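You operate a simulated robot arm through the tools that you are given. There is no shell and no other tool. Be economical: measure what you need, move in short steps, check, and stop when the job is done.

The job below is to be done with a simulated two-armed robot. You get a single attempt, and the scene is never put back.

## Task
On the top of the loading dock, fold the striped cloth in half, so that its two long edges meet.

The check looks at the end state, three seconds after you hand in, the way a careful person would. Anything else that was tipped, shoved, dropped, spilled or broken makes it a failure. Flat cloth is picked up by pressing the open fingertips on it (5 to 10 N) and closing them slowly along it; thin cloth reads only 2 to 8 mm in the jaws.

## Robot
Two 7-joint arms with two-finger parallel grippers on one trunk, on a base that drives. Base frame: it is fixed to the floor where the robot stands at the start and does not move with it; the origin is under the middle of the robot, x ahead of it, y to its left, z up; the surface under the hand at the start is at about z = 925. Units: mm, degrees, N and s.
The left shoulder is at the start at [70, 134, 1226], the right one opposite. With the tool pointing down near the work surface each hand reaches from about 180 to 640 mm from the robot's upright axis, wherever it stands, measured 20 degrees to its own side. Places, roughly: top of the loading dock [500, -100, 900]. Payload 1.57 kg a hand.
The tool frame of a hand sits at the grasp point between the pads (the TCP): z along the fingers, y along the line on which they close. The tips reach 30 mm beyond it. The gripper opens to 80 mm. The fingers are 17 mm wide and 12 mm thick; the gripper's body (40 by 82 mm) begins 80 mm behind the TCP.
Orientation is that of the tool frame in the base frame, as a unit quaternion [w, x, y, z]. With the fingers straight down and closing along the base's y, the tool's x points along the base's -x, its y along +y and its z along -z.

## Interface
- The arms move only by the tool jog_arm. It takes "left_deltas", "right_deltas" or both (then of equal length, played together; a hand with none holds still); each is a list of rows, each a list of 2 entries, a list of its own where there are three numbers: the shift along the base's x, y, z in mm, then the turn, a rotation vector about the base's x, y, z in degrees. In form: [[[tx, ty, tz], [ax, ay, az]], ...]. A call has 1 to 12 rows; each row shifts and turns the commanded pose from where the row before left it. "left_grip" and "right_grip" are, for a hand that has rows, the finger opening in mm, from 0 to 80, set as the call begins (left out, the last holds). A row lasts 0.2 s, in which the tool goes at most 50 mm and 8.6 degrees; a call with a longer step from one row to the next is refused whole, and so is a gripper value outside its range. A pose out of reach is approached as far as the arm can. The call stops where the force on the tool passes 40 N (or 10 N more than at its start, if that is more) or the arm is blocked; 0.2 s more then pass. The fingers move at their own pace (about 153 mm/s each) and stop on an object; they squeeze with about 22 N. The grip force told is the motor's: it shows also when the fingers shut on nothing. Time passes only in rows, and 0.2 s behind the last, so rows that do not move let the fingers close. It gives the time, the measured TCP pose, the force on the tool (base axes), the opening and the grip force at its end, in the units of the frame above (readings bear some noise), with the torque about the TCP (base axes, N m) and any sound that the robot's microphone picked up.
- Cameras (640 x 400 px; columns grow to the right, rows downward): "scene" is now at [121.2, -18.3, 1440.5]; the picture's right is [-0.12, -0.99, 0.00], its down [-0.77, 0.09, -0.63] and it looks along [0.63, -0.08, -0.78] (base axes); focal length 261 px, centre (320, 200). "left" rides on the left gripper at [72, 7, -122] in its tool frame; the picture's right is [-0.09, 1.00, 0.00], its down [-0.84, -0.08, -0.54] and it looks along [-0.54, -0.05, 0.84] (tool axes); focal length 238 px, centre (320, 200). "right" rides on the right gripper at [72, -7, -122] in its tool frame; the picture's right is [0.09, 1.00, 0.00], its down [-0.84, 0.08, -0.54] and it looks along [-0.54, 0.05, 0.84] (tool axes); focal length 238 px, centre (320, 200). There is no depth. A picture from a camera that has moved, and an enlarged one, comes with that camera's place and axes in the base frame and with its lens. The place of the scene camera against the robot may be out by one fixed shift of up to 18 mm in any direction.
- grab_frame(camera): a new picture of that camera. The clock stands still meanwhile.
- lift_body(by): slides the trunk up (or, below 0, down) by that many mm; the arms and the scene camera ride with it, the base frame stays. It gives what a move gives, with no picture.
- steer(legs): drives the robot by 1 to 6 legs, each [ahead, left, turn to the left] in mm, mm and degrees, along the robot's own axes; the way and the turn of a leg run together, so that a leg with both is an arc; at most 1500 mm and 180 degrees a leg. The arms and the cameras ride along, it lands a little off, and it stops where it bumps. It gives what a move gives.
- aim_head(pan, tilt): turns the head with the scene camera to pan (to the left, within 86 degrees either way) and tilt (down, from -29 to 69), counted from straight ahead of the robot. It gives what a move gives.
- zoom(camera, box): a new picture of the part [left, top, right, bottom] of that camera's present view, enlarged. The clock stands still meanwhile.
- job_done(): hands the job in; it is judged then, once.

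Go step by step. Nothing tells you exact positions but the pictures and the camera data: compare them with the known pose of the tool, close in by small moves and look again before you grip or let go. The budget is 120 turns and 92 pictures, counting those below and the enlarged ones. Unless the task says otherwise, let go and move clear before handing in, and close with one line.

The tools are called as a command line: name --argument value ..., lists and objects as JSON in quotes. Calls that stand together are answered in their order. jog_arm: Moves the arms, as the interface text tells. Its arguments: {"type":"object","properties":{"left_deltas":{"type":"array","items":{"type":"array"}},"left_grip":{"type":"number"},"right_deltas":{"type":"array","items":{"type":"array"}},"right_grip":{"type":"number"}},"required":[]} The other tools are called the same way: lift_body (by) slides the trunk up or down; steer (legs) drives the base; aim_head (pan, tilt) turns the head that bears the scene camera; grab_frame (camera) takes a picture; zoom (camera, box) takes an enlarged picture of a part of a camera's view; job_done () hands the job in.

At the start:

```text
time: 0.0
left_position: [499.3, 161.3, 1154.2]
left_tcp_rot: [-0.001, -0.001, 1.0, 0.0]
left_ft_force: [-0.6, -0.5, -0.3]
left_ft_torque: [-0.02, 0.0, -0.02]
left_grip_width: 79.9
left_grasp_force: 0.0
right_position: [396.0, -148.3, 1159.5]
right_tcp_rot: [0.0, 0.0, 1.0, 0.0]
right_ft_force: [0.8, 0.3, 0.7]
right_ft_torque: [0.04, 0.01, 0.01]
right_grip_width: 80.3
right_grasp_force: 0.1
trunk travel left (down, up): [-800.0, 140.0]
robot x, y, heading: [-0.7, -2.7, 0.1]
head pan, tilt: [-7.0, 50.9]
```

scene: 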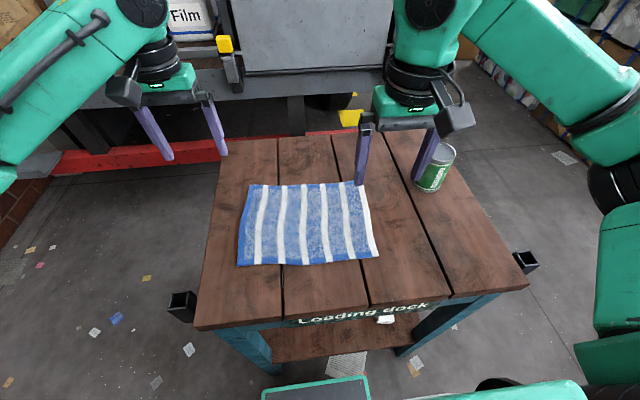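
right: 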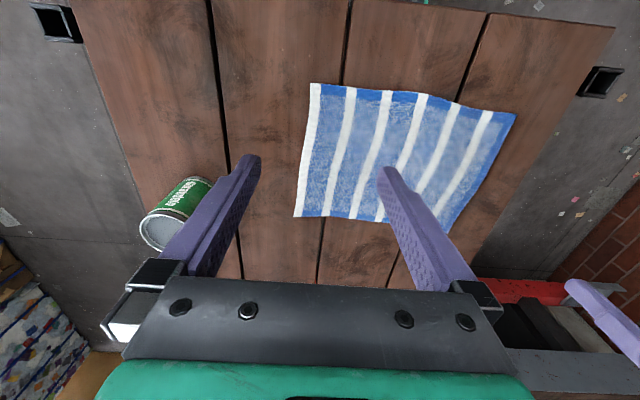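
left: 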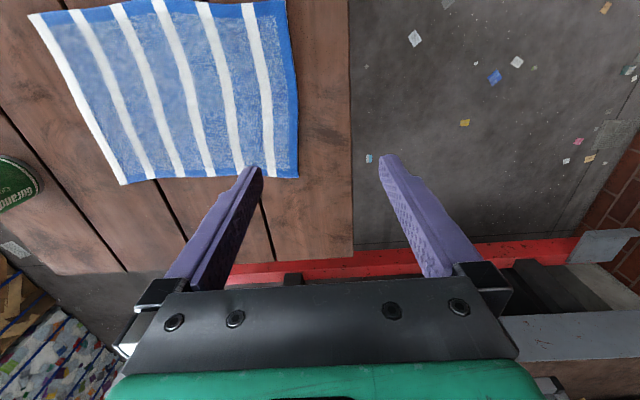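

The striped cloth lies with its long edges along y: far edge at x≈598, near edge at x≈373, y from about -175 to 125. The can is well off to the far right. I'll turn both hands to close along x and bring them over the far corners.

jog_arm --left_deltas '[[[9, -6, -8], [0, 0, -8.4]], [[9, -6, -8], [0, 0, -8.4]], [[9, -6, -8], [0, 0, -8.4]], [[9, -6, -8], [0, 0, -8.4]], [[9, -6, -8], [0, 0, -8.4]], [[9, -6, -8], [0, 0, -8.4]], [[9, -6, -8], [0, 0, -8.4]], [[9, -6, -8], [0, 0, -8.4]], [[9, -6, -8], [0, 0, -8.4]], [[9, -6, -8], [0, 0, -8.4]], [[9, -3, -8], [0, 0, -8.2]]]' --right_deltas '[[[18, -1.5, -8], [0, 0, 8]], [[18, -1.5, -8], [0, 0, 8]], [[18, -1.5, -8], [0, 0, 8]], [[18, -1.5, -8], [0, 0, 8]], [[18, -1.5, -8], [0, 0, 8]], [[18, -1.5, -8], [0, 0, 8]], [[18, -1.5, -8], [0, 0, 8]], [[18, -1.5, -8], [0, 0, 8]], [[18, -1.5, -8], [0, 0, 8]], [[18, -1.5, -8], [0, 0, 8]], [[18, -1.5, -8], [0, 0, 8]]]' --left_grip 40 --right_grip 40

grab_frame --camera "left"

grab_frame --camera "right"

grab_frame --camera "scene"

```text
time: 2.4
left_position: [596.7, 98.6, 1064.9]
left_tcp_rot: [-0.002, 0.72, 0.694, 0.0]
left_ft_force: [-0.7, -0.1, 0.0]
left_ft_torque: [0.0, 0.0, -0.01]
left_grip_width: 40.0
left_grasp_force: 0.1
right_position: [459.0, -152.9, 1131.3]
right_tcp_rot: [0.0, -0.242, 0.97, 0.0]
right_ft_force: [0.5, 0.3, -0.5]
right_ft_torque: [0.02, 0.01, 0.01]
right_grip_width: 40.0
right_grasp_force: 0.1
right hand out of reach, approached as far as the arm can: row 4, 5, 6, 7, 8, 9, 10, 11
trunk travel left (down, up): [-800.0, 140.0]
robot x, y, heading: [-1.2, 2.1, 0.0]
head pan, tilt: [-7.0, 50.9]
```

```text
88 pictures are left
camera left: at [607.3, 170.3, 1187.1], right [0.99, -0.13, 0.0], down [-0.11, -0.83, 0.54], along [-0.07, -0.54, -0.84], focal length 238 px, centre (320, 200)
```

left: 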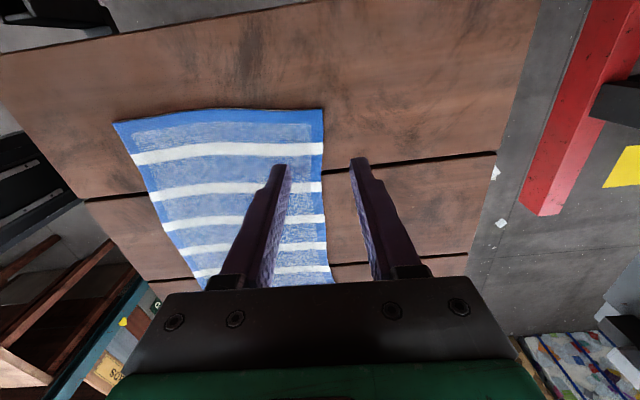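

```text
87 pictures are left
camera right: at [398.3, -193.3, 1253.5], right [-0.55, 0.84, 0.0], down [0.7, 0.46, 0.54], along [0.45, 0.3, -0.84], focal length 238 px, centre (320, 200)
```

right: 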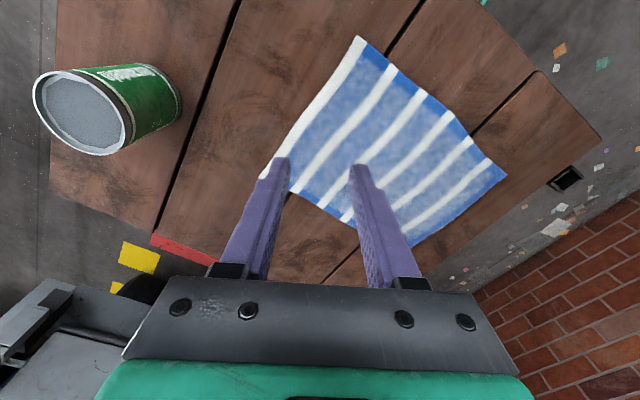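

```text
86 pictures are left
camera scene: at [121.6, -19.1, 1440.4], right [-0.12, -0.99, 0.0], down [-0.77, 0.09, -0.63], along [0.63, -0.08, -0.78], focal length 261 px, centre (320, 200)
```

scene: 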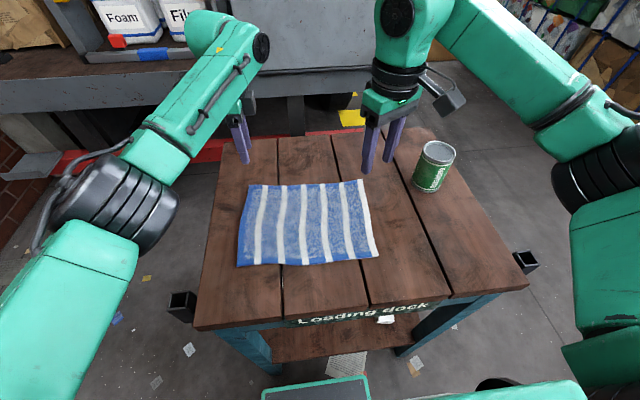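

The left hand reached its pose, but the right wrist stops about 28° into its turn. I'll turn the right hand the other way instead.

jog_arm --right_deltas '[[[0, 0, 0], [0, 0, -8]], [[0, 0, 0], [0, 0, -8]], [[0, 0, 0], [0, 0, -8]], [[0, 0, 0], [0, 0, -8]]]'

```text
time: 3.4
left_position: [597.3, 99.9, 1064.9]
left_tcp_rot: [0.0, 0.72, 0.694, -0.001]
left_ft_force: [0.5, 0.2, 0.0]
left_ft_torque: [0.01, 0.0, 0.02]
left_grip_width: 39.9
left_grasp_force: 0.1
right_position: [457.2, -150.8, 1130.8]
right_tcp_rot: [0.0, 0.036, 0.999, 0.0]
right_ft_force: [0.5, 0.4, -0.5]
right_ft_torque: [0.0, -0.02, -0.06]
right_grip_width: 40.0
right_grasp_force: 0.0
trunk travel left (down, up): [-800.0, 140.0]
robot x, y, heading: [2.1, 3.5, 0.1]
head pan, tilt: [-7.0, 50.9]
```

The turn works from where the arm was. I'll continue the right hand to about -92° and on to the far right corner.

jog_arm --right_deltas '[[[11.6, -1.3, -6], [0, 0, -8]], [[11.6, -1.3, -6], [0, 0, -8]], [[11.6, -1.3, -6], [0, 0, -8]], [[11.6, -1.3, -6], [0, 0, -8]], [[11.6, -1.3, -6], [0, 0, -8]], [[11.6, -1.3, -6], [0, 0, -8]], [[11.6, -1.3, -6], [0, 0, -8]], [[11.6, -1.3, -6], [0, 0, -8]], [[11.6, -1.3, -6], [0, 0, -8]], [[11.6, -1.3, -6], [0, 0, -8]], [[11.6, -1.3, -6], [0, 0, -8]]]'

grab_frame --camera "right"

```text
time: 5.8
left_position: [598.5, 99.7, 1064.3]
left_tcp_rot: [0.0, 0.72, 0.694, -0.001]
left_ft_force: [-0.3, 0.5, 0.3]
left_ft_torque: [-0.01, 0.04, 0.02]
left_grip_width: 40.2
left_grasp_force: 0.0
right_position: [587.9, -165.9, 1063.9]
right_tcp_rot: [-0.001, 0.72, 0.694, 0.0]
right_ft_force: [-0.4, -0.1, 0.5]
right_ft_torque: [0.0, 0.0, 0.0]
right_grip_width: 39.9
right_grasp_force: 0.1
trunk travel left (down, up): [-800.0, 140.0]
robot x, y, heading: [-2.8, -3.6, -0.2]
head pan, tilt: [-7.0, 50.9]
```

```text
85 pictures are left
camera right: at [583.0, -93.0, 1187.3], right [1.0, 0.05, 0.0], down [0.05, -0.84, 0.54], along [0.03, -0.54, -0.84], focal length 238 px, centre (320, 200)
```

right: 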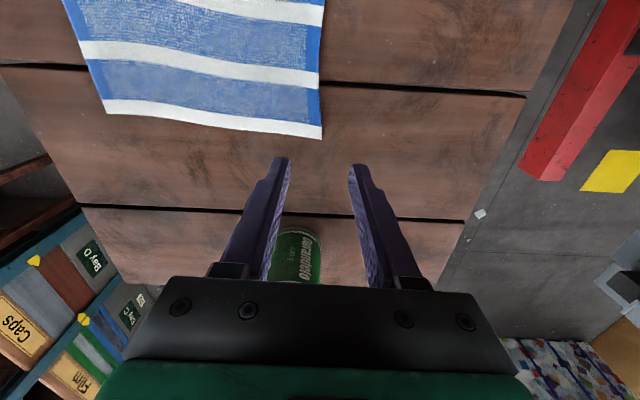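

The wrist views agree on the far corners: left about (603, 114), right about (590, -180). I'll narrow the jaws to 30 mm, centre them 10 mm inside the far edge and go down to just above the cloth.

jog_arm --left_deltas '[[[-1, 0, -16], [0, 0, 0]], [[-1, 0, -16], [0, 0, 0]], [[-1, 0, -16], [0, 0, 0]], [[-1, 0, -16], [0, 0, 0]], [[-1, 0, -16], [0, 0, 0]], [[0, 0, -14], [0, 0, 0]]]' --right_deltas '[[[-2, 0, -16], [0, 0, 0]], [[-2, 0, -16], [0, 0, 0]], [[-1, 0, -16], [0, 0, 0]], [[-1, 0, -16], [0, 0, 0]], [[-1, 0, -16], [0, 0, 0]], [[0, 0, -14], [0, 0, 0]]]' --left_grip 30 --right_grip 30

grab_frame --camera "left"

grab_frame --camera "right"

```text
time: 7.2
left_position: [594.1, 98.6, 971.6]
left_tcp_rot: [0.0, 0.72, 0.694, 0.0]
left_ft_force: [0.6, 0.1, -0.3]
left_ft_torque: [0.01, -0.01, 0.0]
left_grip_width: 29.7
left_grasp_force: 0.1
right_position: [578.1, -166.1, 969.9]
right_tcp_rot: [0.001, 0.72, 0.694, 0.0]
right_ft_force: [-0.4, 0.8, 0.5]
right_ft_torque: [0.0, 0.01, -0.05]
right_grip_width: 30.0
right_grasp_force: 0.1
trunk travel left (down, up): [-800.0, 140.0]
robot x, y, heading: [1.5, -3.3, -0.1]
head pan, tilt: [-7.0, 50.9]
```

```text
84 pictures are left
camera left: at [603.1, 170.0, 1093.9], right [0.99, -0.13, 0.0], down [-0.11, -0.83, 0.54], along [-0.07, -0.54, -0.84], focal length 238 px, centre (320, 200)
```

left: 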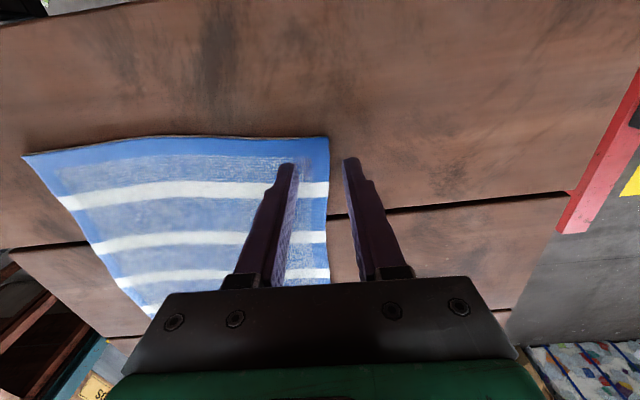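

```text
83 pictures are left
camera right: at [574.3, -93.0, 1092.6], right [1.0, 0.06, 0.0], down [0.05, -0.84, 0.54], along [0.03, -0.54, -0.84], focal length 238 px, centre (320, 200)
```

right: 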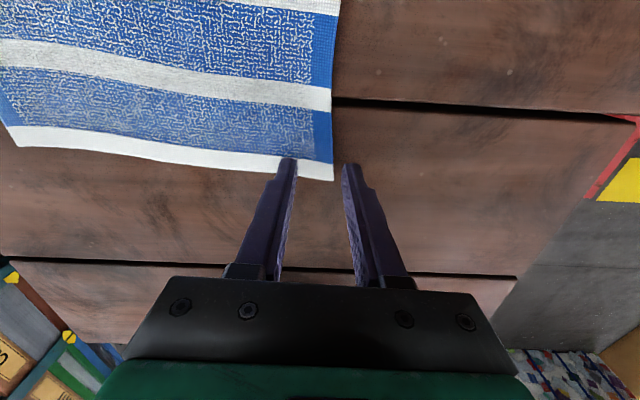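

Both jaws straddle the far edge close to the corners. I'll lower in small steps until I feel contact.

jog_arm --left_deltas '[[[0, 0, -6], [0, 0, 0]], [[0, 0, -4], [0, 0, 0]], [[0, 0, -2], [0, 0, 0]]]' --right_deltas '[[[1, 2, -6], [0, 0, 0]], [[1, 1, -4], [0, 0, 0]], [[0, 0, -2], [0, 0, 0]]]'

```text
time: 8.0
left_position: [593.4, 98.2, 958.9]
left_tcp_rot: [0.0, 0.72, 0.694, 0.0]
left_ft_force: [-0.6, 0.1, 0.0]
left_ft_torque: [-0.01, 0.01, 0.01]
left_grip_width: 29.6
left_grasp_force: 0.1
right_position: [581.7, -164.0, 959.9]
right_tcp_rot: [-0.001, 0.719, 0.695, -0.001]
right_ft_force: [0.2, -0.2, 0.3]
right_ft_torque: [-0.01, 0.0, 0.03]
right_grip_width: 30.3
right_grasp_force: 0.1
trunk travel left (down, up): [-800.0, 140.0]
robot x, y, heading: [2.2, -1.1, 0.2]
head pan, tilt: [-7.0, 50.9]
```

jog_arm --left_deltas '[[[0, 0, -2], [0, 0, 0]], [[0, 0, -1.5], [0, 0, 0]]]' --right_deltas '[[[0, 0, -2], [0, 0, 0]], [[0, 0, -1.5], [0, 0, 0]]]'

```text
time: 8.6
left_position: [591.7, 98.3, 959.0]
left_tcp_rot: [0.002, 0.72, 0.694, 0.001]
left_ft_force: [1.2, -1.1, 5.1]
left_ft_torque: [0.01, 0.06, 0.02]
left_grip_width: 28.7
left_grasp_force: 0.1
right_position: [579.8, -162.2, 958.7]
right_tcp_rot: [0.001, 0.72, 0.694, 0.002]
right_ft_force: [1.8, -0.7, 11.0]
right_ft_torque: [0.04, 0.14, -0.01]
right_grip_width: 28.6
right_grasp_force: 0.1
trunk travel left (down, up): [-800.0, 140.0]
robot x, y, heading: [-1.3, 2.4, 0.0]
head pan, tilt: [-7.0, 50.9]
```

Both hands are in contact, the left at 5 N and the right at 11 N. Now I'll close them slowly along the cloth.

jog_arm --left_deltas '[[[0, 0, -0.3], [0, 0, 0]]]' --right_deltas '[[[0, 0, 0.4], [0, 0, 0]]]' --left_grip 23 --right_grip 23

jog_arm --left_deltas '[[[0, 0, 0], [0, 0, 0]]]' --right_deltas '[[[0, 0, 0], [0, 0, 0]]]' --left_grip 16 --right_grip 16

grab_frame --camera "left"

grab_frame --camera "right"

```text
time: 9.0
left_position: [590.8, 99.0, 958.8]
left_tcp_rot: [0.0, 0.72, 0.694, 0.0]
left_ft_force: [0.3, -0.8, 8.3]
left_ft_torque: [0.04, 0.14, 0.0]
left_grip_width: 24.0
left_grasp_force: 0.6
right_position: [579.8, -162.8, 958.0]
right_tcp_rot: [0.0, 0.72, 0.694, 0.001]
right_ft_force: [0.4, -0.4, 6.7]
right_ft_torque: [-0.01, 0.11, 0.0]
right_grip_width: 23.0
right_grasp_force: 0.1
trunk travel left (down, up): [-800.0, 140.0]
robot x, y, heading: [-1.9, -1.1, -0.1]
head pan, tilt: [-7.0, 50.9]
```

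```text
time: 9.4
left_position: [591.3, 98.9, 958.2]
left_tcp_rot: [0.001, 0.72, 0.694, 0.001]
left_ft_force: [0.5, -0.4, 7.9]
left_ft_torque: [0.02, 0.11, -0.04]
left_grip_width: 15.7
left_grasp_force: 0.1
right_position: [580.5, -161.8, 958.5]
right_tcp_rot: [0.0, 0.72, 0.694, 0.0]
right_ft_force: [0.4, -0.2, 6.0]
right_ft_torque: [-0.03, 0.05, -0.02]
right_grip_width: 15.7
right_grasp_force: 0.0
trunk travel left (down, up): [-800.0, 140.0]
robot x, y, heading: [-0.8, -0.8, -0.2]
head pan, tilt: [-7.0, 50.9]
```

```text
82 pictures are left
camera left: at [600.0, 169.5, 1080.1], right [0.99, -0.13, 0.0], down [-0.11, -0.83, 0.54], along [-0.07, -0.54, -0.84], focal length 238 px, centre (320, 200)
```

left: 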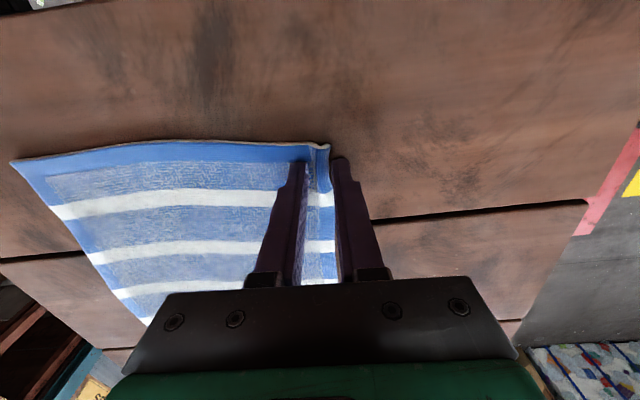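

```text
81 pictures are left
camera right: at [574.9, -90.6, 1080.6], right [1.0, 0.06, 0.0], down [0.05, -0.84, 0.54], along [0.03, -0.54, -0.84], focal length 238 px, centre (320, 200)
```

right: 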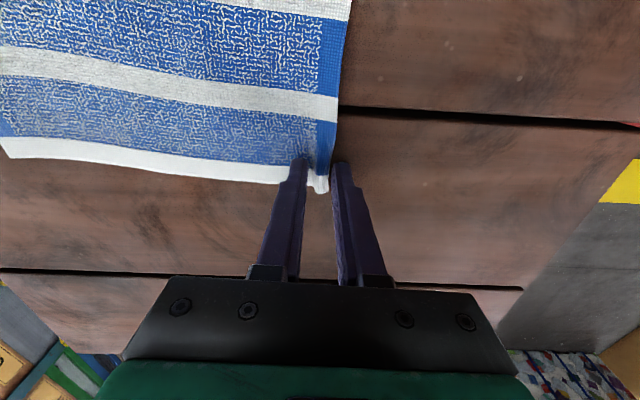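

A ridge is rising between the fingers at both corners. I'll close the rest of the way in steps.

jog_arm --left_deltas '[[[0, 0, 0], [0, 0, 0]]]' --right_deltas '[[[0, 0, 0], [0, 0, 0]]]' --left_grip 9 --right_grip 9

jog_arm --left_deltas '[[[0, 0, 0], [0, 0, 0]], [[0, 0, 0], [0, 0, 0]]]' --right_deltas '[[[0, 0, 0], [0, 0, 0]], [[0, 0, 0], [0, 0, 0]]]' --left_grip 0 --right_grip 0

zoom --camera "left" --box '[200, 100, 440, 250]'

zoom --camera "right" --box '[200, 100, 440, 250]'

```text
time: 9.8
left_position: [590.2, 97.1, 957.1]
left_tcp_rot: [0.001, 0.72, 0.694, 0.001]
left_ft_force: [0.3, -0.2, 9.3]
left_ft_torque: [0.0, 0.05, -0.02]
left_grip_width: 9.0
left_grasp_force: 0.1
right_position: [579.2, -162.5, 957.9]
right_tcp_rot: [0.001, 0.719, 0.695, -0.001]
right_ft_force: [0.6, 0.4, 6.1]
right_ft_torque: [0.04, 0.07, 0.02]
right_grip_width: 9.3
right_grasp_force: 0.1
trunk travel left (down, up): [-800.0, 140.0]
robot x, y, heading: [4.2, -0.8, -0.1]
head pan, tilt: [-7.0, 50.9]
```

```text
time: 10.4
left_position: [590.2, 98.1, 959.1]
left_tcp_rot: [0.001, 0.72, 0.694, 0.001]
left_ft_force: [-1.7, -0.5, 9.2]
left_ft_torque: [-0.02, 0.14, -0.02]
left_grip_width: 4.1
left_grasp_force: 22.3
right_position: [578.1, -162.8, 957.7]
right_tcp_rot: [0.001, 0.72, 0.694, 0.0]
right_ft_force: [-1.0, 0.2, 3.9]
right_ft_torque: [0.0, 0.09, 0.02]
right_grip_width: 4.1
right_grasp_force: 21.7
trunk travel left (down, up): [-800.0, 140.0]
robot x, y, heading: [0.9, -0.2, 0.1]
head pan, tilt: [-7.0, 50.9]
```

```text
2.67 times, centred on (320, 175) of left
camera zoom: at [599.2, 169.5, 1080.0], right [0.99, -0.13, 0.0], down [-0.11, -0.83, 0.54], along [-0.07, -0.54, -0.84], focal length 636 px, centre (320, 267)
```

zoom: 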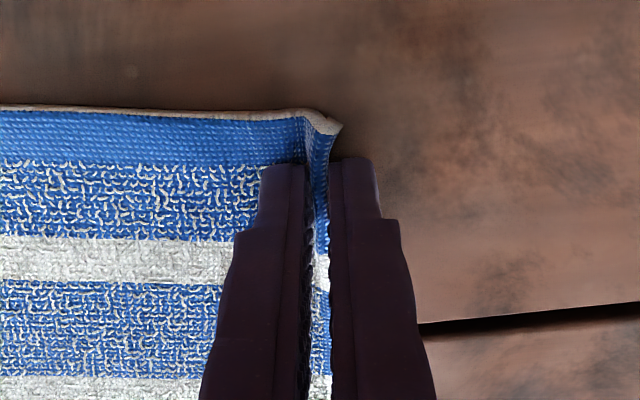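

```text
2.67 times, centred on (320, 175) of right
camera zoom: at [574.1, -90.6, 1080.8], right [1.0, 0.06, 0.0], down [0.05, -0.84, 0.54], along [0.03, -0.54, -0.84], focal length 636 px, centre (320, 267)
```

zoom: 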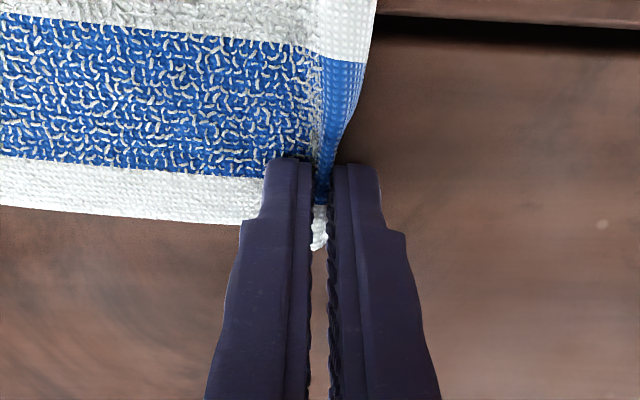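

Both hems are pinched upright, reading 4.1 mm on each side. Now I'll carry the edge up along an arc about the fold line at x≈485, tilting the hands back slightly.

jog_arm --left_deltas '[[[-1.7, 0.7, 12.9], [0, -1.67, 0]], [[-3.4, 0.7, 12.7], [0, -1.67, 0]], [[-5, 0.7, 12.2], [0, -1.67, 0]], [[-6.7, 0.7, 11.5], [0, -1.67, 0]], [[-8, 0.7, 10.7], [0, -1.67, 0]], [[-9.4, 0.7, 9.5], [0, -1.67, 0]], [[-10.6, 0.7, 8.4], [0, -1.67, 0]], [[-11.6, 0.7, 7], [0, -1.67, 0]], [[-12.5, 0.7, 5.6], [0, -1.67, 0]], [[-13.1, 0.7, 3.8], [0, -1.67, 0]], [[-13.5, 0.7, 2.4], [0, -1.67, 0]], [[-13.8, 0.7, 0.5], [0, -1.67, 0]]]' --right_deltas '[[[-1.7, 0.7, 12.9], [0, -1.67, 0]], [[-3.4, 0.7, 12.7], [0, -1.67, 0]], [[-5, 0.7, 12.2], [0, -1.67, 0]], [[-6.7, 0.7, 11.5], [0, -1.67, 0]], [[-8, 0.7, 10.7], [0, -1.67, 0]], [[-9.4, 0.7, 9.5], [0, -1.67, 0]], [[-10.6, 0.7, 8.4], [0, -1.67, 0]], [[-11.6, 0.7, 7], [0, -1.67, 0]], [[-12.5, 0.7, 5.6], [0, -1.67, 0]], [[-13.1, 0.7, 3.8], [0, -1.67, 0]], [[-13.5, 0.7, 2.4], [0, -1.67, 0]], [[-13.8, 0.7, 0.5], [0, -1.67, 0]]]'

grab_frame --camera "scene"

grab_frame --camera "left"

grab_frame --camera "right"

```text
time: 13.0
left_position: [482.2, 107.0, 1054.6]
left_tcp_rot: [0.121, 0.708, 0.684, 0.125]
left_ft_force: [0.3, -0.6, -0.4]
left_ft_torque: [0.0, 0.05, 0.0]
left_grip_width: 4.0
left_grasp_force: 21.8
right_position: [470.0, -154.0, 1053.2]
right_tcp_rot: [0.121, 0.708, 0.684, 0.126]
right_ft_force: [0.5, 0.3, -0.1]
right_ft_torque: [0.03, 0.05, 0.01]
right_grip_width: 3.7
right_grasp_force: 21.3
trunk travel left (down, up): [-800.0, 140.0]
robot x, y, heading: [4.3, 5.1, -0.0]
head pan, tilt: [-7.0, 50.9]
```

```text
78 pictures are left
camera scene: at [119.7, -18.2, 1440.6], right [-0.12, -0.99, 0.0], down [-0.77, 0.09, -0.63], along [0.63, -0.08, -0.78], focal length 261 px, centre (320, 200)
```

scene: 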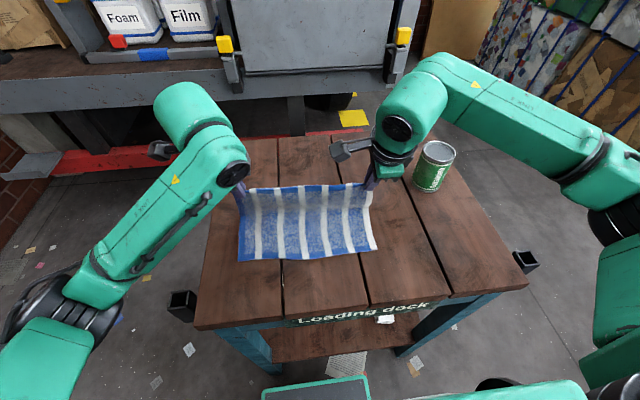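

```text
77 pictures are left
camera left: at [449.6, 178.7, 1171.4], right [0.93, -0.13, 0.34], down [-0.29, -0.83, 0.47], along [0.22, -0.54, -0.81], focal length 238 px, centre (320, 200)
```

left: 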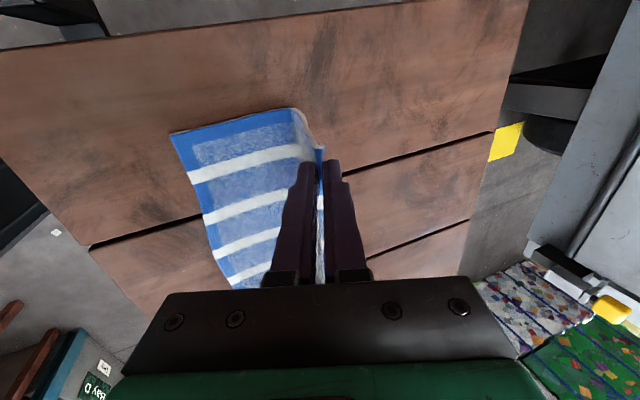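

```text
76 pictures are left
camera right: at [424.3, -82.2, 1167.2], right [0.94, 0.06, 0.34], down [-0.14, -0.84, 0.53], along [0.32, -0.54, -0.78], focal length 238 px, centre (320, 200)
```

right: 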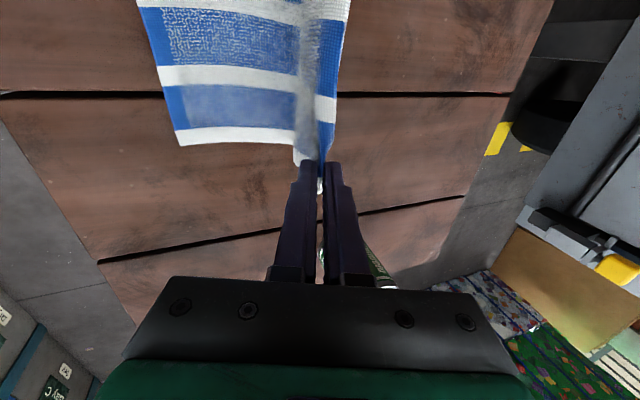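

The edge is lifted cleanly and the lower layer has slid only about 10 mm. I'll bring the edge over and down to just above the near edge.

jog_arm --left_deltas '[[[-13.6, 0.75, -0.6], [0, -2.08, 0]], [[-13.3, 0.75, -1.8], [0, -2.08, 0]], [[-12.9, 0.75, -2.9], [0, -2.08, 0]], [[-12.2, 0.75, -4.1], [0, -2.08, 0]], [[-11.3, 0.75, -5.1], [0, -2.08, 0]], [[-10.2, 0.75, -6], [0, -2.08, 0]], [[-9, 0.75, -6.9], [0, -2.08, 0]], [[-7.6, 0.75, -7.6], [0, -2.08, 0]], [[-6, 0.75, -8.2], [0, -2.08, 0]], [[-4.4, 0.75, -8.7], [0, -2.08, 0]], [[-2.7, 0.75, -9], [0, -2.08, 0]], [[-0.9, 0.75, -9.1], [0, -2.08, 0]]]' --right_deltas '[[[-13, 0.6, -0.6], [0, -2.08, 0]], [[-12.8, 0.6, -1.8], [0, -2.08, 0]], [[-12.4, 0.6, -2.9], [0, -2.08, 0]], [[-11.7, 0.6, -4.1], [0, -2.08, 0]], [[-10.8, 0.6, -5.1], [0, -2.08, 0]], [[-9.8, 0.6, -6], [0, -2.08, 0]], [[-8.7, 0.6, -6.9], [0, -2.08, 0]], [[-7.3, 0.6, -7.6], [0, -2.08, 0]], [[-5.8, 0.6, -8.2], [0, -2.08, 0]], [[-4.2, 0.6, -8.7], [0, -2.08, 0]], [[-2.6, 0.6, -9], [0, -2.08, 0]], [[-0.9, 0.6, -9.1], [0, -2.08, 0]]]'

grab_frame --camera "scene"

grab_frame --camera "left"

grab_frame --camera "right"

```text
time: 15.6
left_position: [380.2, 117.7, 981.3]
left_tcp_rot: [0.264, 0.666, 0.641, 0.277]
left_ft_force: [0.4, -0.4, -0.9]
left_ft_torque: [-0.03, 0.03, -0.02]
left_grip_width: 3.8
left_grasp_force: 22.7
right_position: [378.1, -138.2, 1008.6]
right_tcp_rot: [0.229, 0.672, 0.658, 0.251]
right_ft_force: [0.9, -1.2, -0.2]
right_ft_torque: [0.0, 0.05, 0.04]
right_grip_width: 3.9
right_grasp_force: 22.1
right hand out of reach, approached as far as the arm can: row 10, 11, 12
trunk travel left (down, up): [-800.0, 140.0]
robot x, y, heading: [-2.5, 3.0, -0.0]
head pan, tilt: [-7.0, 50.9]
```

```text
75 pictures are left
camera scene: at [121.0, -17.1, 1440.5], right [-0.12, -0.99, 0.0], down [-0.77, 0.09, -0.63], along [0.63, -0.08, -0.78], focal length 261 px, centre (320, 200)
```

scene: 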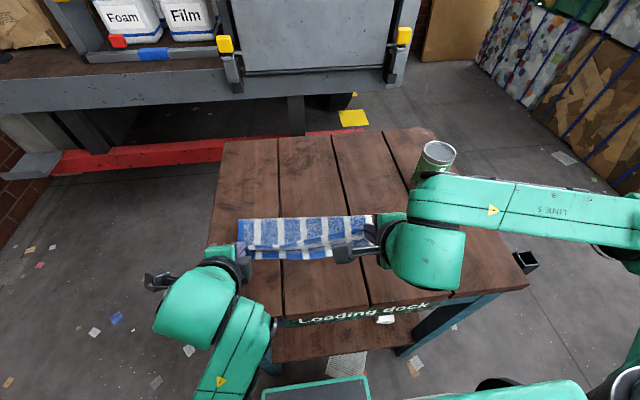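

```text
74 pictures are left
camera left: at [300.6, 189.0, 1075.5], right [0.7, -0.13, 0.7], down [-0.46, -0.84, 0.3], along [0.54, -0.53, -0.65], focal length 238 px, centre (320, 200)
```

left: 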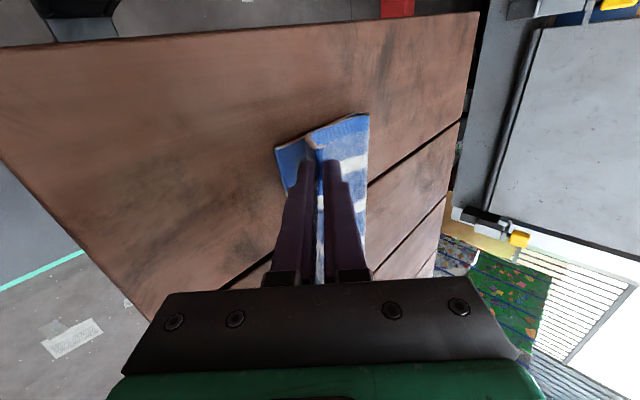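

```text
73 pictures are left
camera right: at [296.4, -68.6, 1101.6], right [0.77, 0.06, 0.64], down [-0.29, -0.85, 0.44], along [0.57, -0.52, -0.63], focal length 238 px, centre (320, 200)
```

right: 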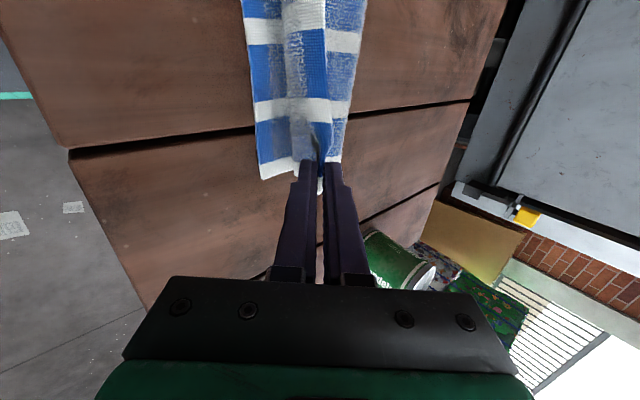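

The fold is over, but the right wrist hit its limit at about 38° tilt, 25 mm above the left. I'll ease the right hand's tilt and lower it toward its target.

jog_arm --right_deltas '[[[0, -1, 0], [0, 3, 0]], [[0, -1, -2], [0, 3, 0]], [[0, -1, -3], [0, 3, 0]], [[0, -1, -4], [0, 3, 0]], [[0, -1, -4], [0, 2, 0]], [[0, -1, -4], [0, 0, 0]], [[0, -1, -4], [0, 0, 0]], [[0, -1, -4], [0, 0, 0]]]'

grab_frame --camera "right"

zoom --camera "scene" --box '[200, 130, 480, 305]'

```text
time: 17.4
left_position: [380.1, 116.6, 980.6]
left_tcp_rot: [0.262, 0.667, 0.641, 0.276]
left_ft_force: [-0.3, -2.0, -0.6]
left_ft_torque: [-0.06, 0.1, -0.04]
left_grip_width: 3.8
left_grasp_force: 21.8
right_position: [378.5, -148.1, 982.1]
right_tcp_rot: [0.161, 0.7, 0.676, 0.167]
right_ft_force: [-0.7, 1.3, -0.1]
right_ft_torque: [0.04, -0.05, 0.03]
right_grip_width: 3.7
right_grasp_force: 22.0
trunk travel left (down, up): [-800.0, 140.0]
robot x, y, heading: [-1.5, 0.4, 0.1]
head pan, tilt: [-7.0, 50.9]
```

```text
72 pictures are left
camera right: at [319.7, -76.2, 1090.5], right [0.89, 0.06, 0.45], down [-0.2, -0.84, 0.51], along [0.41, -0.54, -0.74], focal length 238 px, centre (320, 200)
```

right: 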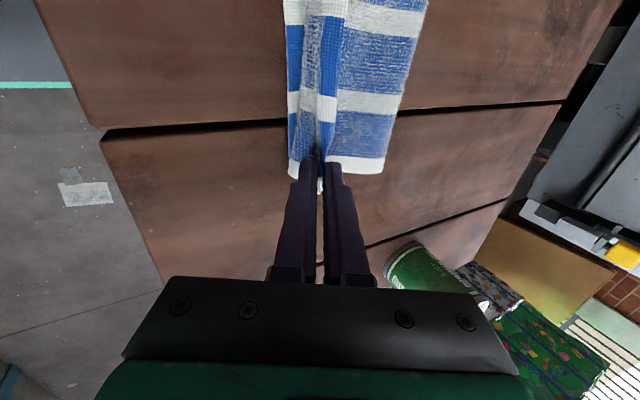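

```text
2.29 times, centred on (340, 218) of scene
camera zoom: at [121.1, -18.4, 1440.5], right [-0.12, -0.99, 0.0], down [-0.77, 0.09, -0.63], along [0.63, -0.08, -0.78], focal length 597 px, centre (274, 160)
```

zoom: 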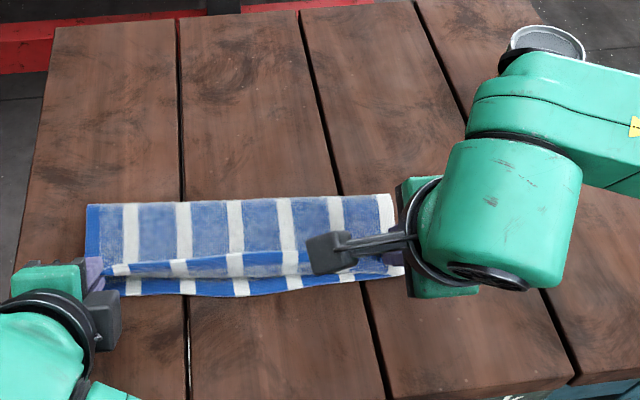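

The edge hangs above the near hem. I'll look closely at how the pinched strip lies before lowering.

zoom --camera "left" --box '[240, 90, 400, 190]'

zoom --camera "right" --box '[230, 60, 390, 200]'

```text
4.00 times, centred on (320, 140) of left
camera zoom: at [300.3, 187.6, 1074.7], right [0.71, -0.13, 0.7], down [-0.46, -0.83, 0.31], along [0.54, -0.53, -0.65], focal length 953 px, centre (320, 440)
```

zoom: 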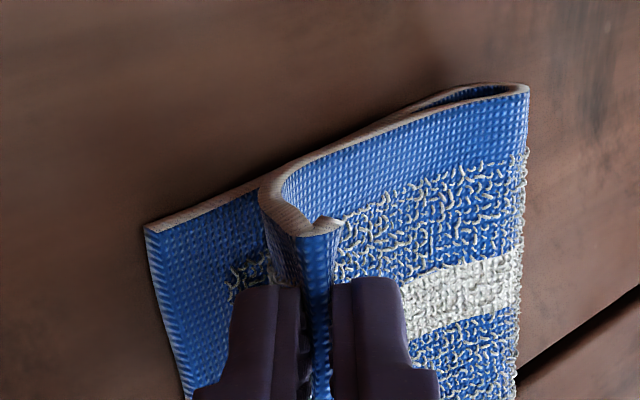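

```text
2.86 times, centred on (310, 130) of right
camera zoom: at [319.7, -76.2, 1090.5], right [0.89, 0.06, 0.45], down [-0.2, -0.84, 0.51], along [0.41, -0.54, -0.74], focal length 681 px, centre (349, 400)
```

zoom: 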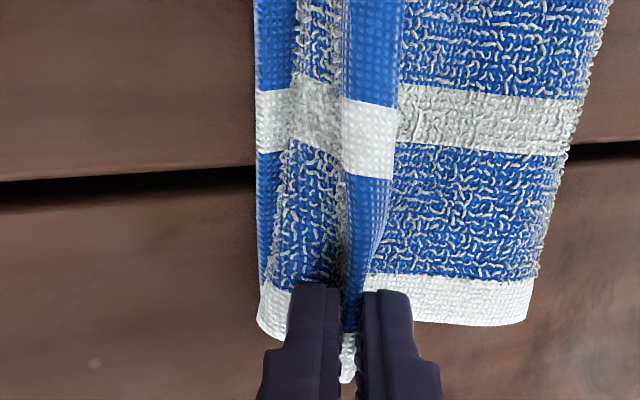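

The hem is gripped as a small doubled ridge. I'll lower both hands to just above the lower layer, moving them a few mm forward to allow for the hem unrolling.

jog_arm --left_deltas '[[[1, 0, -4], [0, 0, 0]], [[1, 0, -4], [0, 0, 0]], [[1, 0, -3], [0, 0, 0]], [[0, 0, -3], [0, 0, 0]], [[0, 0, -2], [0, 0, 0]]]' --right_deltas '[[[1, 0, -4], [0, 0, 0]], [[1, 0, -4], [0, 0, 0]], [[1, 0, -3], [0, 0, 0]], [[1, 0, -3], [0, 0, 0]], [[0, 0, -2], [0, 0, 0]]]'

grab_frame --camera "left"

grab_frame --camera "right"

```text
time: 18.6
left_position: [381.3, 117.4, 967.5]
left_tcp_rot: [0.265, 0.665, 0.641, 0.276]
left_ft_force: [0.0, 0.0, 0.4]
left_ft_torque: [-0.04, 0.04, -0.01]
left_grip_width: 3.8
left_grasp_force: 22.1
right_position: [381.6, -147.3, 967.2]
right_tcp_rot: [0.162, 0.699, 0.676, 0.167]
right_ft_force: [0.0, 0.0, 2.2]
right_ft_torque: [0.02, 0.0, 0.02]
right_grip_width: 3.8
right_grasp_force: 21.7
trunk travel left (down, up): [-800.0, 140.0]
robot x, y, heading: [2.7, -1.5, 0.1]
head pan, tilt: [-7.0, 50.9]
```

```text
68 pictures are left
camera left: at [302.0, 187.8, 1060.5], right [0.7, -0.13, 0.7], down [-0.46, -0.83, 0.31], along [0.54, -0.54, -0.64], focal length 238 px, centre (320, 200)
```

left: 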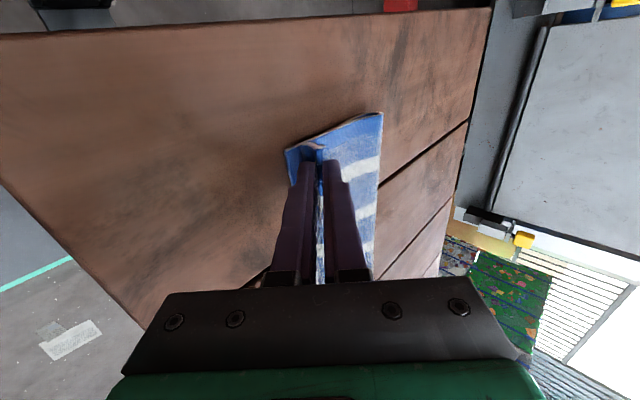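

```text
67 pictures are left
camera right: at [323.2, -75.8, 1074.5], right [0.89, 0.06, 0.45], down [-0.2, -0.84, 0.5], along [0.41, -0.54, -0.74], focal length 238 px, centre (320, 200)
```

right: 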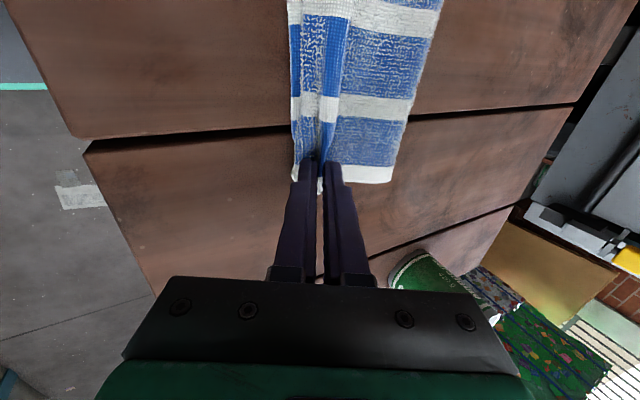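

Almost in contact. I'll lower the left a bit more, open gently and back out along the fingers.

jog_arm --left_deltas '[[[1, 0, -3], [0, 0, 0]], [[0, 0, -1], [0, 0, 0]]]' --right_deltas '[[[0.5, 0, 0], [0, 0, 0]], [[0, 0, 0], [0, 0, 0]]]'

jog_arm --left_deltas '[[[0, 0, 1], [0, 0, 0]], [[0, 0, 2], [0, 0, 0]], [[0, 0, 1], [0, 0, 0]]]' --right_deltas '[[[0, 0, 1], [0, 0, 0]], [[0, 0, 1], [0, 0, 0]], [[0, 0, 1], [0, 0, 0]]]' --left_grip 18 --right_grip 18

zoom --camera "left" --box '[240, 90, 400, 190]'

zoom --camera "right" --box '[230, 60, 390, 200]'

```text
time: 19.2
left_position: [382.8, 117.7, 962.0]
left_tcp_rot: [0.266, 0.665, 0.641, 0.275]
left_ft_force: [0.7, -1.7, -0.5]
left_ft_torque: [-0.02, 0.08, -0.05]
left_grip_width: 3.9
left_grasp_force: 22.2
right_position: [382.4, -148.6, 967.0]
right_tcp_rot: [0.161, 0.7, 0.675, 0.166]
right_ft_force: [-0.8, 1.2, 2.1]
right_ft_torque: [0.05, -0.03, 0.02]
right_grip_width: 3.6
right_grasp_force: 22.1
trunk travel left (down, up): [-800.0, 140.0]
robot x, y, heading: [0.1, 0.7, -0.1]
head pan, tilt: [-7.0, 50.9]
```

```text
time: 20.0
left_position: [383.3, 116.6, 967.6]
left_tcp_rot: [0.265, 0.666, 0.641, 0.275]
left_ft_force: [0.6, -0.9, 0.7]
left_ft_torque: [0.0, -0.02, 0.0]
left_grip_width: 18.0
left_grasp_force: 0.0
right_position: [383.1, -147.9, 970.7]
right_tcp_rot: [0.161, 0.7, 0.676, 0.166]
right_ft_force: [1.3, 0.1, 0.5]
right_ft_torque: [-0.01, 0.02, -0.02]
right_grip_width: 17.6
right_grasp_force: 0.1
trunk travel left (down, up): [-800.0, 140.0]
robot x, y, heading: [0.4, 4.5, 0.3]
head pan, tilt: [-7.0, 50.9]
```

```text
4.00 times, centred on (320, 140) of left
camera zoom: at [303.7, 187.5, 1060.1], right [0.7, -0.13, 0.7], down [-0.46, -0.83, 0.31], along [0.54, -0.54, -0.64], focal length 953 px, centre (320, 440)
```

zoom: 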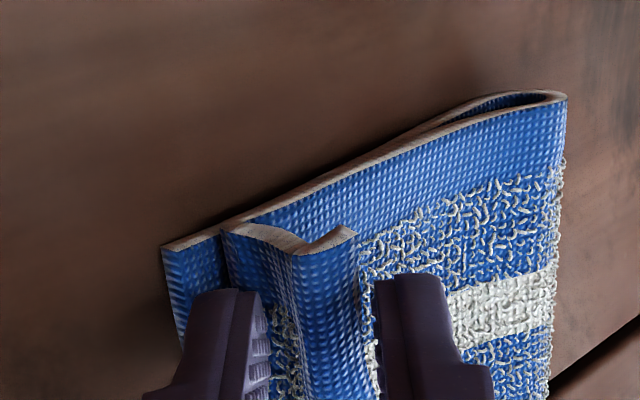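

```text
2.86 times, centred on (310, 130) of right
camera zoom: at [324.2, -75.9, 1077.0], right [0.89, 0.06, 0.45], down [-0.2, -0.84, 0.51], along [0.41, -0.54, -0.74], focal length 681 px, centre (349, 400)
```

zoom: 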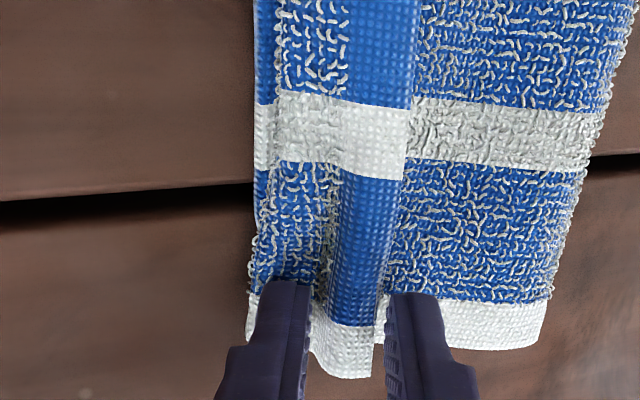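

Released; the hem is still curled over on itself. I'll back both hands up and away, then see how it settles.

jog_arm --left_deltas '[[[-7, 0, 8], [0, 0, 0]], [[-10, 0, 12], [0, 2, 0]], [[-15, 0, 20], [0, 5, 0]], [[-10, 10, 30], [0, 5, 0]], [[-10, 10, 30], [0, 5, 0]], [[-10, 10, 30], [0, 5, 0]]]' --right_deltas '[[[-4, 0, 8], [0, 0, 0]], [[-6, 0, 12], [0, 2, 0]], [[-10, 0, 20], [0, 5, 0]], [[-10, -12, 30], [0, 5, 0]], [[-10, -12, 30], [0, 5, 0]], [[-10, -12, 30], [0, 5, 0]]]'

grab_frame --camera "scene"

zoom --camera "scene" --box '[220, 190, 400, 290]'

grab_frame --camera "right"

grab_frame --camera "left"

```text
time: 20.6
left_position: [361.4, 125.5, 961.1]
left_tcp_rot: [0.216, 0.689, 0.63, 0.285]
left_ft_force: [-34.7, -15.7, 38.7]
left_ft_torque: [-0.63, 1.09, -0.16]
left_grip_width: 18.1
left_grasp_force: 0.0
right_position: [364.7, -155.4, 988.3]
right_tcp_rot: [0.152, 0.702, 0.676, 0.164]
right_ft_force: [1.2, -0.4, 0.0]
right_ft_torque: [-0.01, 0.05, 0.01]
right_grip_width: 17.9
right_grasp_force: 0.0
trunk travel left (down, up): [-800.0, 140.0]
robot x, y, heading: [4.0, 0.2, 0.1]
head pan, tilt: [-7.0, 50.9]
stopped in row 2 (left hand): the force on the tool passed its limit at 135 N (the readings are from after the stop); the commanded pose is now the measured one
```

```text
64 pictures are left
camera scene: at [107.4, -27.9, 1442.1], right [-0.12, -0.99, -0.01], down [-0.76, 0.1, -0.64], along [0.63, -0.07, -0.77], focal length 261 px, centre (320, 200)
```

scene: 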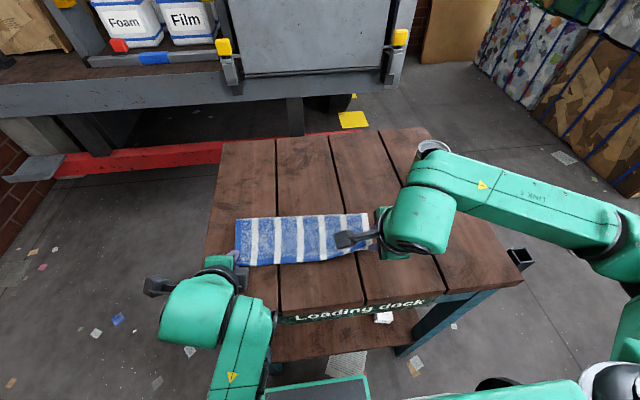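

```text
3.56 times, centred on (310, 240) of scene
camera zoom: at [107.4, -27.9, 1442.1], right [-0.12, -0.99, -0.01], down [-0.76, 0.1, -0.64], along [0.63, -0.07, -0.77], focal length 928 px, centre (356, 58)
```

zoom: 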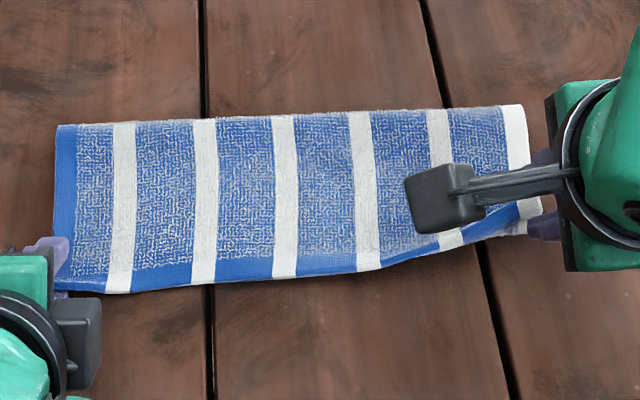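

```text
62 pictures are left
camera right: at [308.1, -83.2, 1097.8], right [0.9, 0.05, 0.44], down [-0.19, -0.84, 0.5], along [0.39, -0.54, -0.75], focal length 238 px, centre (320, 200)
```

right: 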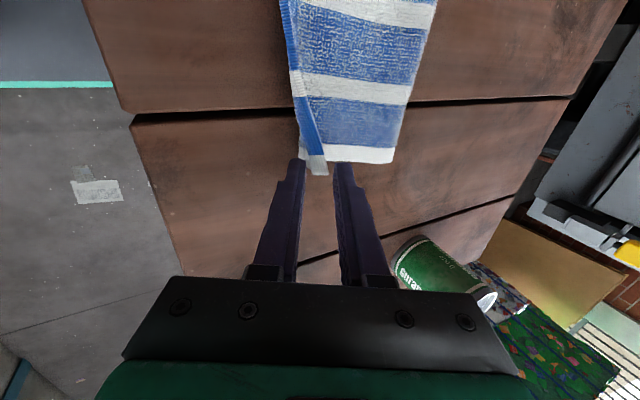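

```text
61 pictures are left
camera left: at [288.4, 188.9, 1065.4], right [0.74, -0.2, 0.64], down [-0.45, -0.86, 0.25], along [0.5, -0.48, -0.72], focal length 238 px, centre (320, 200)
```

left: 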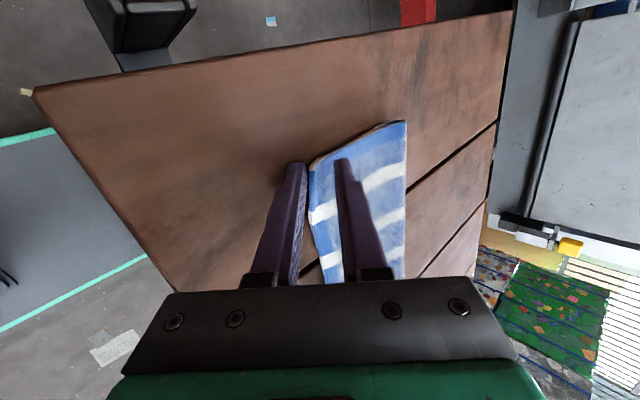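

The left hand met an unexpected force while backing out, though the fold itself looks good. I'll lift the left hand straight up in small steps.

jog_arm --left_deltas '[[[0, 0, 4], [0, 0, 0]], [[0, 0, 6], [0, 0, 0]]]'

grab_frame --camera "left"

```text
time: 21.2
left_position: [366.3, 132.4, 961.4]
left_tcp_rot: [0.207, 0.694, 0.63, 0.281]
left_ft_force: [-7.4, -7.9, 12.4]
left_ft_torque: [-0.34, 0.24, -0.09]
left_grip_width: 16.3
left_grasp_force: 0.0
right_position: [372.2, -149.7, 986.0]
right_tcp_rot: [0.153, 0.702, 0.677, 0.16]
right_ft_force: [0.2, 0.2, -0.2]
right_ft_torque: [0.0, 0.01, 0.01]
right_grip_width: 17.9
right_grasp_force: 0.0
trunk travel left (down, up): [-800.0, 140.0]
robot x, y, heading: [1.7, -0.1, -0.1]
head pan, tilt: [-7.0, 50.9]
```

```text
60 pictures are left
camera left: at [295.8, 194.0, 1067.4], right [0.75, -0.21, 0.63], down [-0.45, -0.86, 0.25], along [0.48, -0.47, -0.74], focal length 238 px, centre (320, 200)
```

left: 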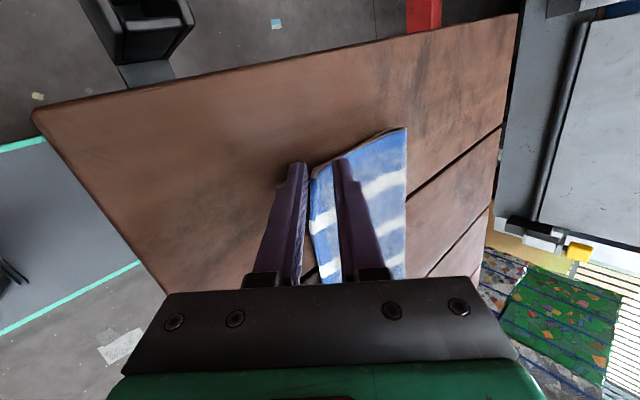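

jog_arm --left_deltas '[[[0, 0, 6], [0, 0, 0]], [[0, 0, 8], [0, 0, 0]], [[0, 0, 10], [0, 0, 0]]]'

grab_frame --camera "scene"

```text
time: 22.2
left_position: [369.8, 146.5, 960.4]
left_tcp_rot: [0.166, 0.703, 0.632, 0.281]
left_ft_force: [-0.9, -2.1, 3.3]
left_ft_torque: [-0.11, 0.01, -0.03]
left_grip_width: 16.7
left_grasp_force: 0.1
right_position: [374.0, -149.0, 986.5]
right_tcp_rot: [0.151, 0.702, 0.678, 0.158]
right_ft_force: [-0.1, 0.2, -0.4]
right_ft_torque: [0.02, 0.0, -0.02]
right_grip_width: 17.8
right_grasp_force: 0.1
trunk travel left (down, up): [-800.0, 140.0]
robot x, y, heading: [1.8, -0.5, -0.1]
head pan, tilt: [-7.0, 50.9]
stopped in row 3 (left hand): the arm was blocked; the commanded pose is now the measured one
```

```text
59 pictures are left
camera scene: at [120.0, -18.8, 1440.6], right [-0.12, -0.99, 0.0], down [-0.77, 0.09, -0.63], along [0.63, -0.08, -0.78], focal length 261 px, centre (320, 200)
```

scene: 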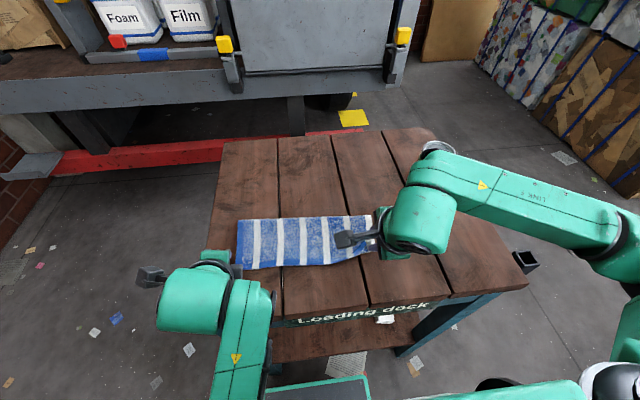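

The left hand's lower finger rests on the table and the arm won't rise. I'll turn the head toward the left arm to see what blocks it.

aim_head --pan 30 --tilt 60

grab_frame --camera "scene"

grab_frame --camera "right"

```text
time: 23.2
left_position: [368.6, 145.8, 961.1]
left_tcp_rot: [0.166, 0.703, 0.632, 0.282]
left_ft_force: [-1.3, 0.6, 3.7]
left_ft_torque: [0.0, 0.03, 0.01]
left_grip_width: 16.7
left_grasp_force: 0.0
right_position: [373.1, -148.7, 985.4]
right_tcp_rot: [0.152, 0.702, 0.677, 0.158]
right_ft_force: [0.1, -0.2, -0.8]
right_ft_torque: [-0.02, 0.02, 0.0]
right_grip_width: 17.7
right_grasp_force: 0.0
trunk travel left (down, up): [-800.0, 140.0]
robot x, y, heading: [-0.8, -1.6, -0.0]
head pan, tilt: [30.0, 60.0]
```

```text
58 pictures are left
camera scene: at [102.5, 24.1, 1429.2], right [0.5, -0.87, 0.0], down [-0.75, -0.43, -0.5], along [0.43, 0.25, -0.87], focal length 261 px, centre (320, 200)
```

scene: 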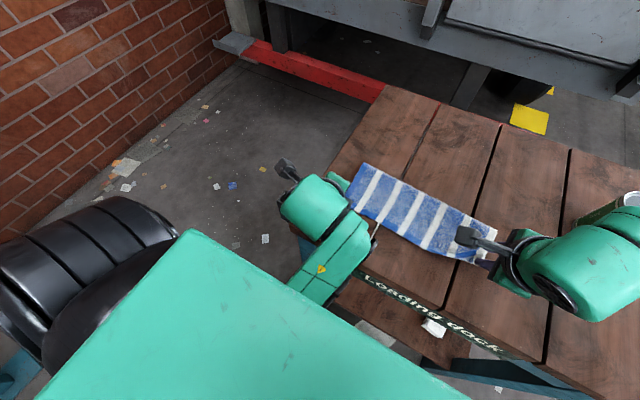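

```text
57 pictures are left
camera right: at [317.9, -76.0, 1095.2], right [0.9, 0.06, 0.43], down [-0.19, -0.84, 0.51], along [0.39, -0.54, -0.75], focal length 238 px, centre (320, 200)
```

right: 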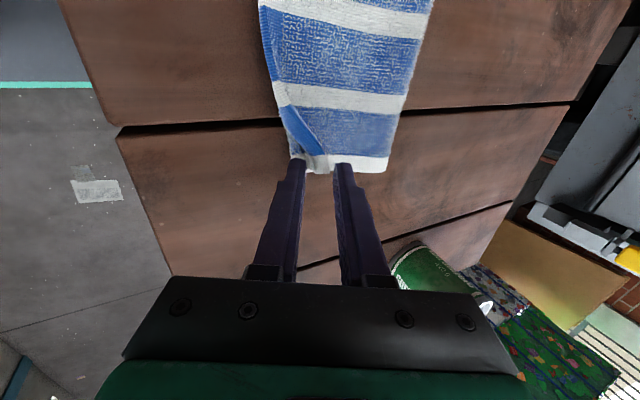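

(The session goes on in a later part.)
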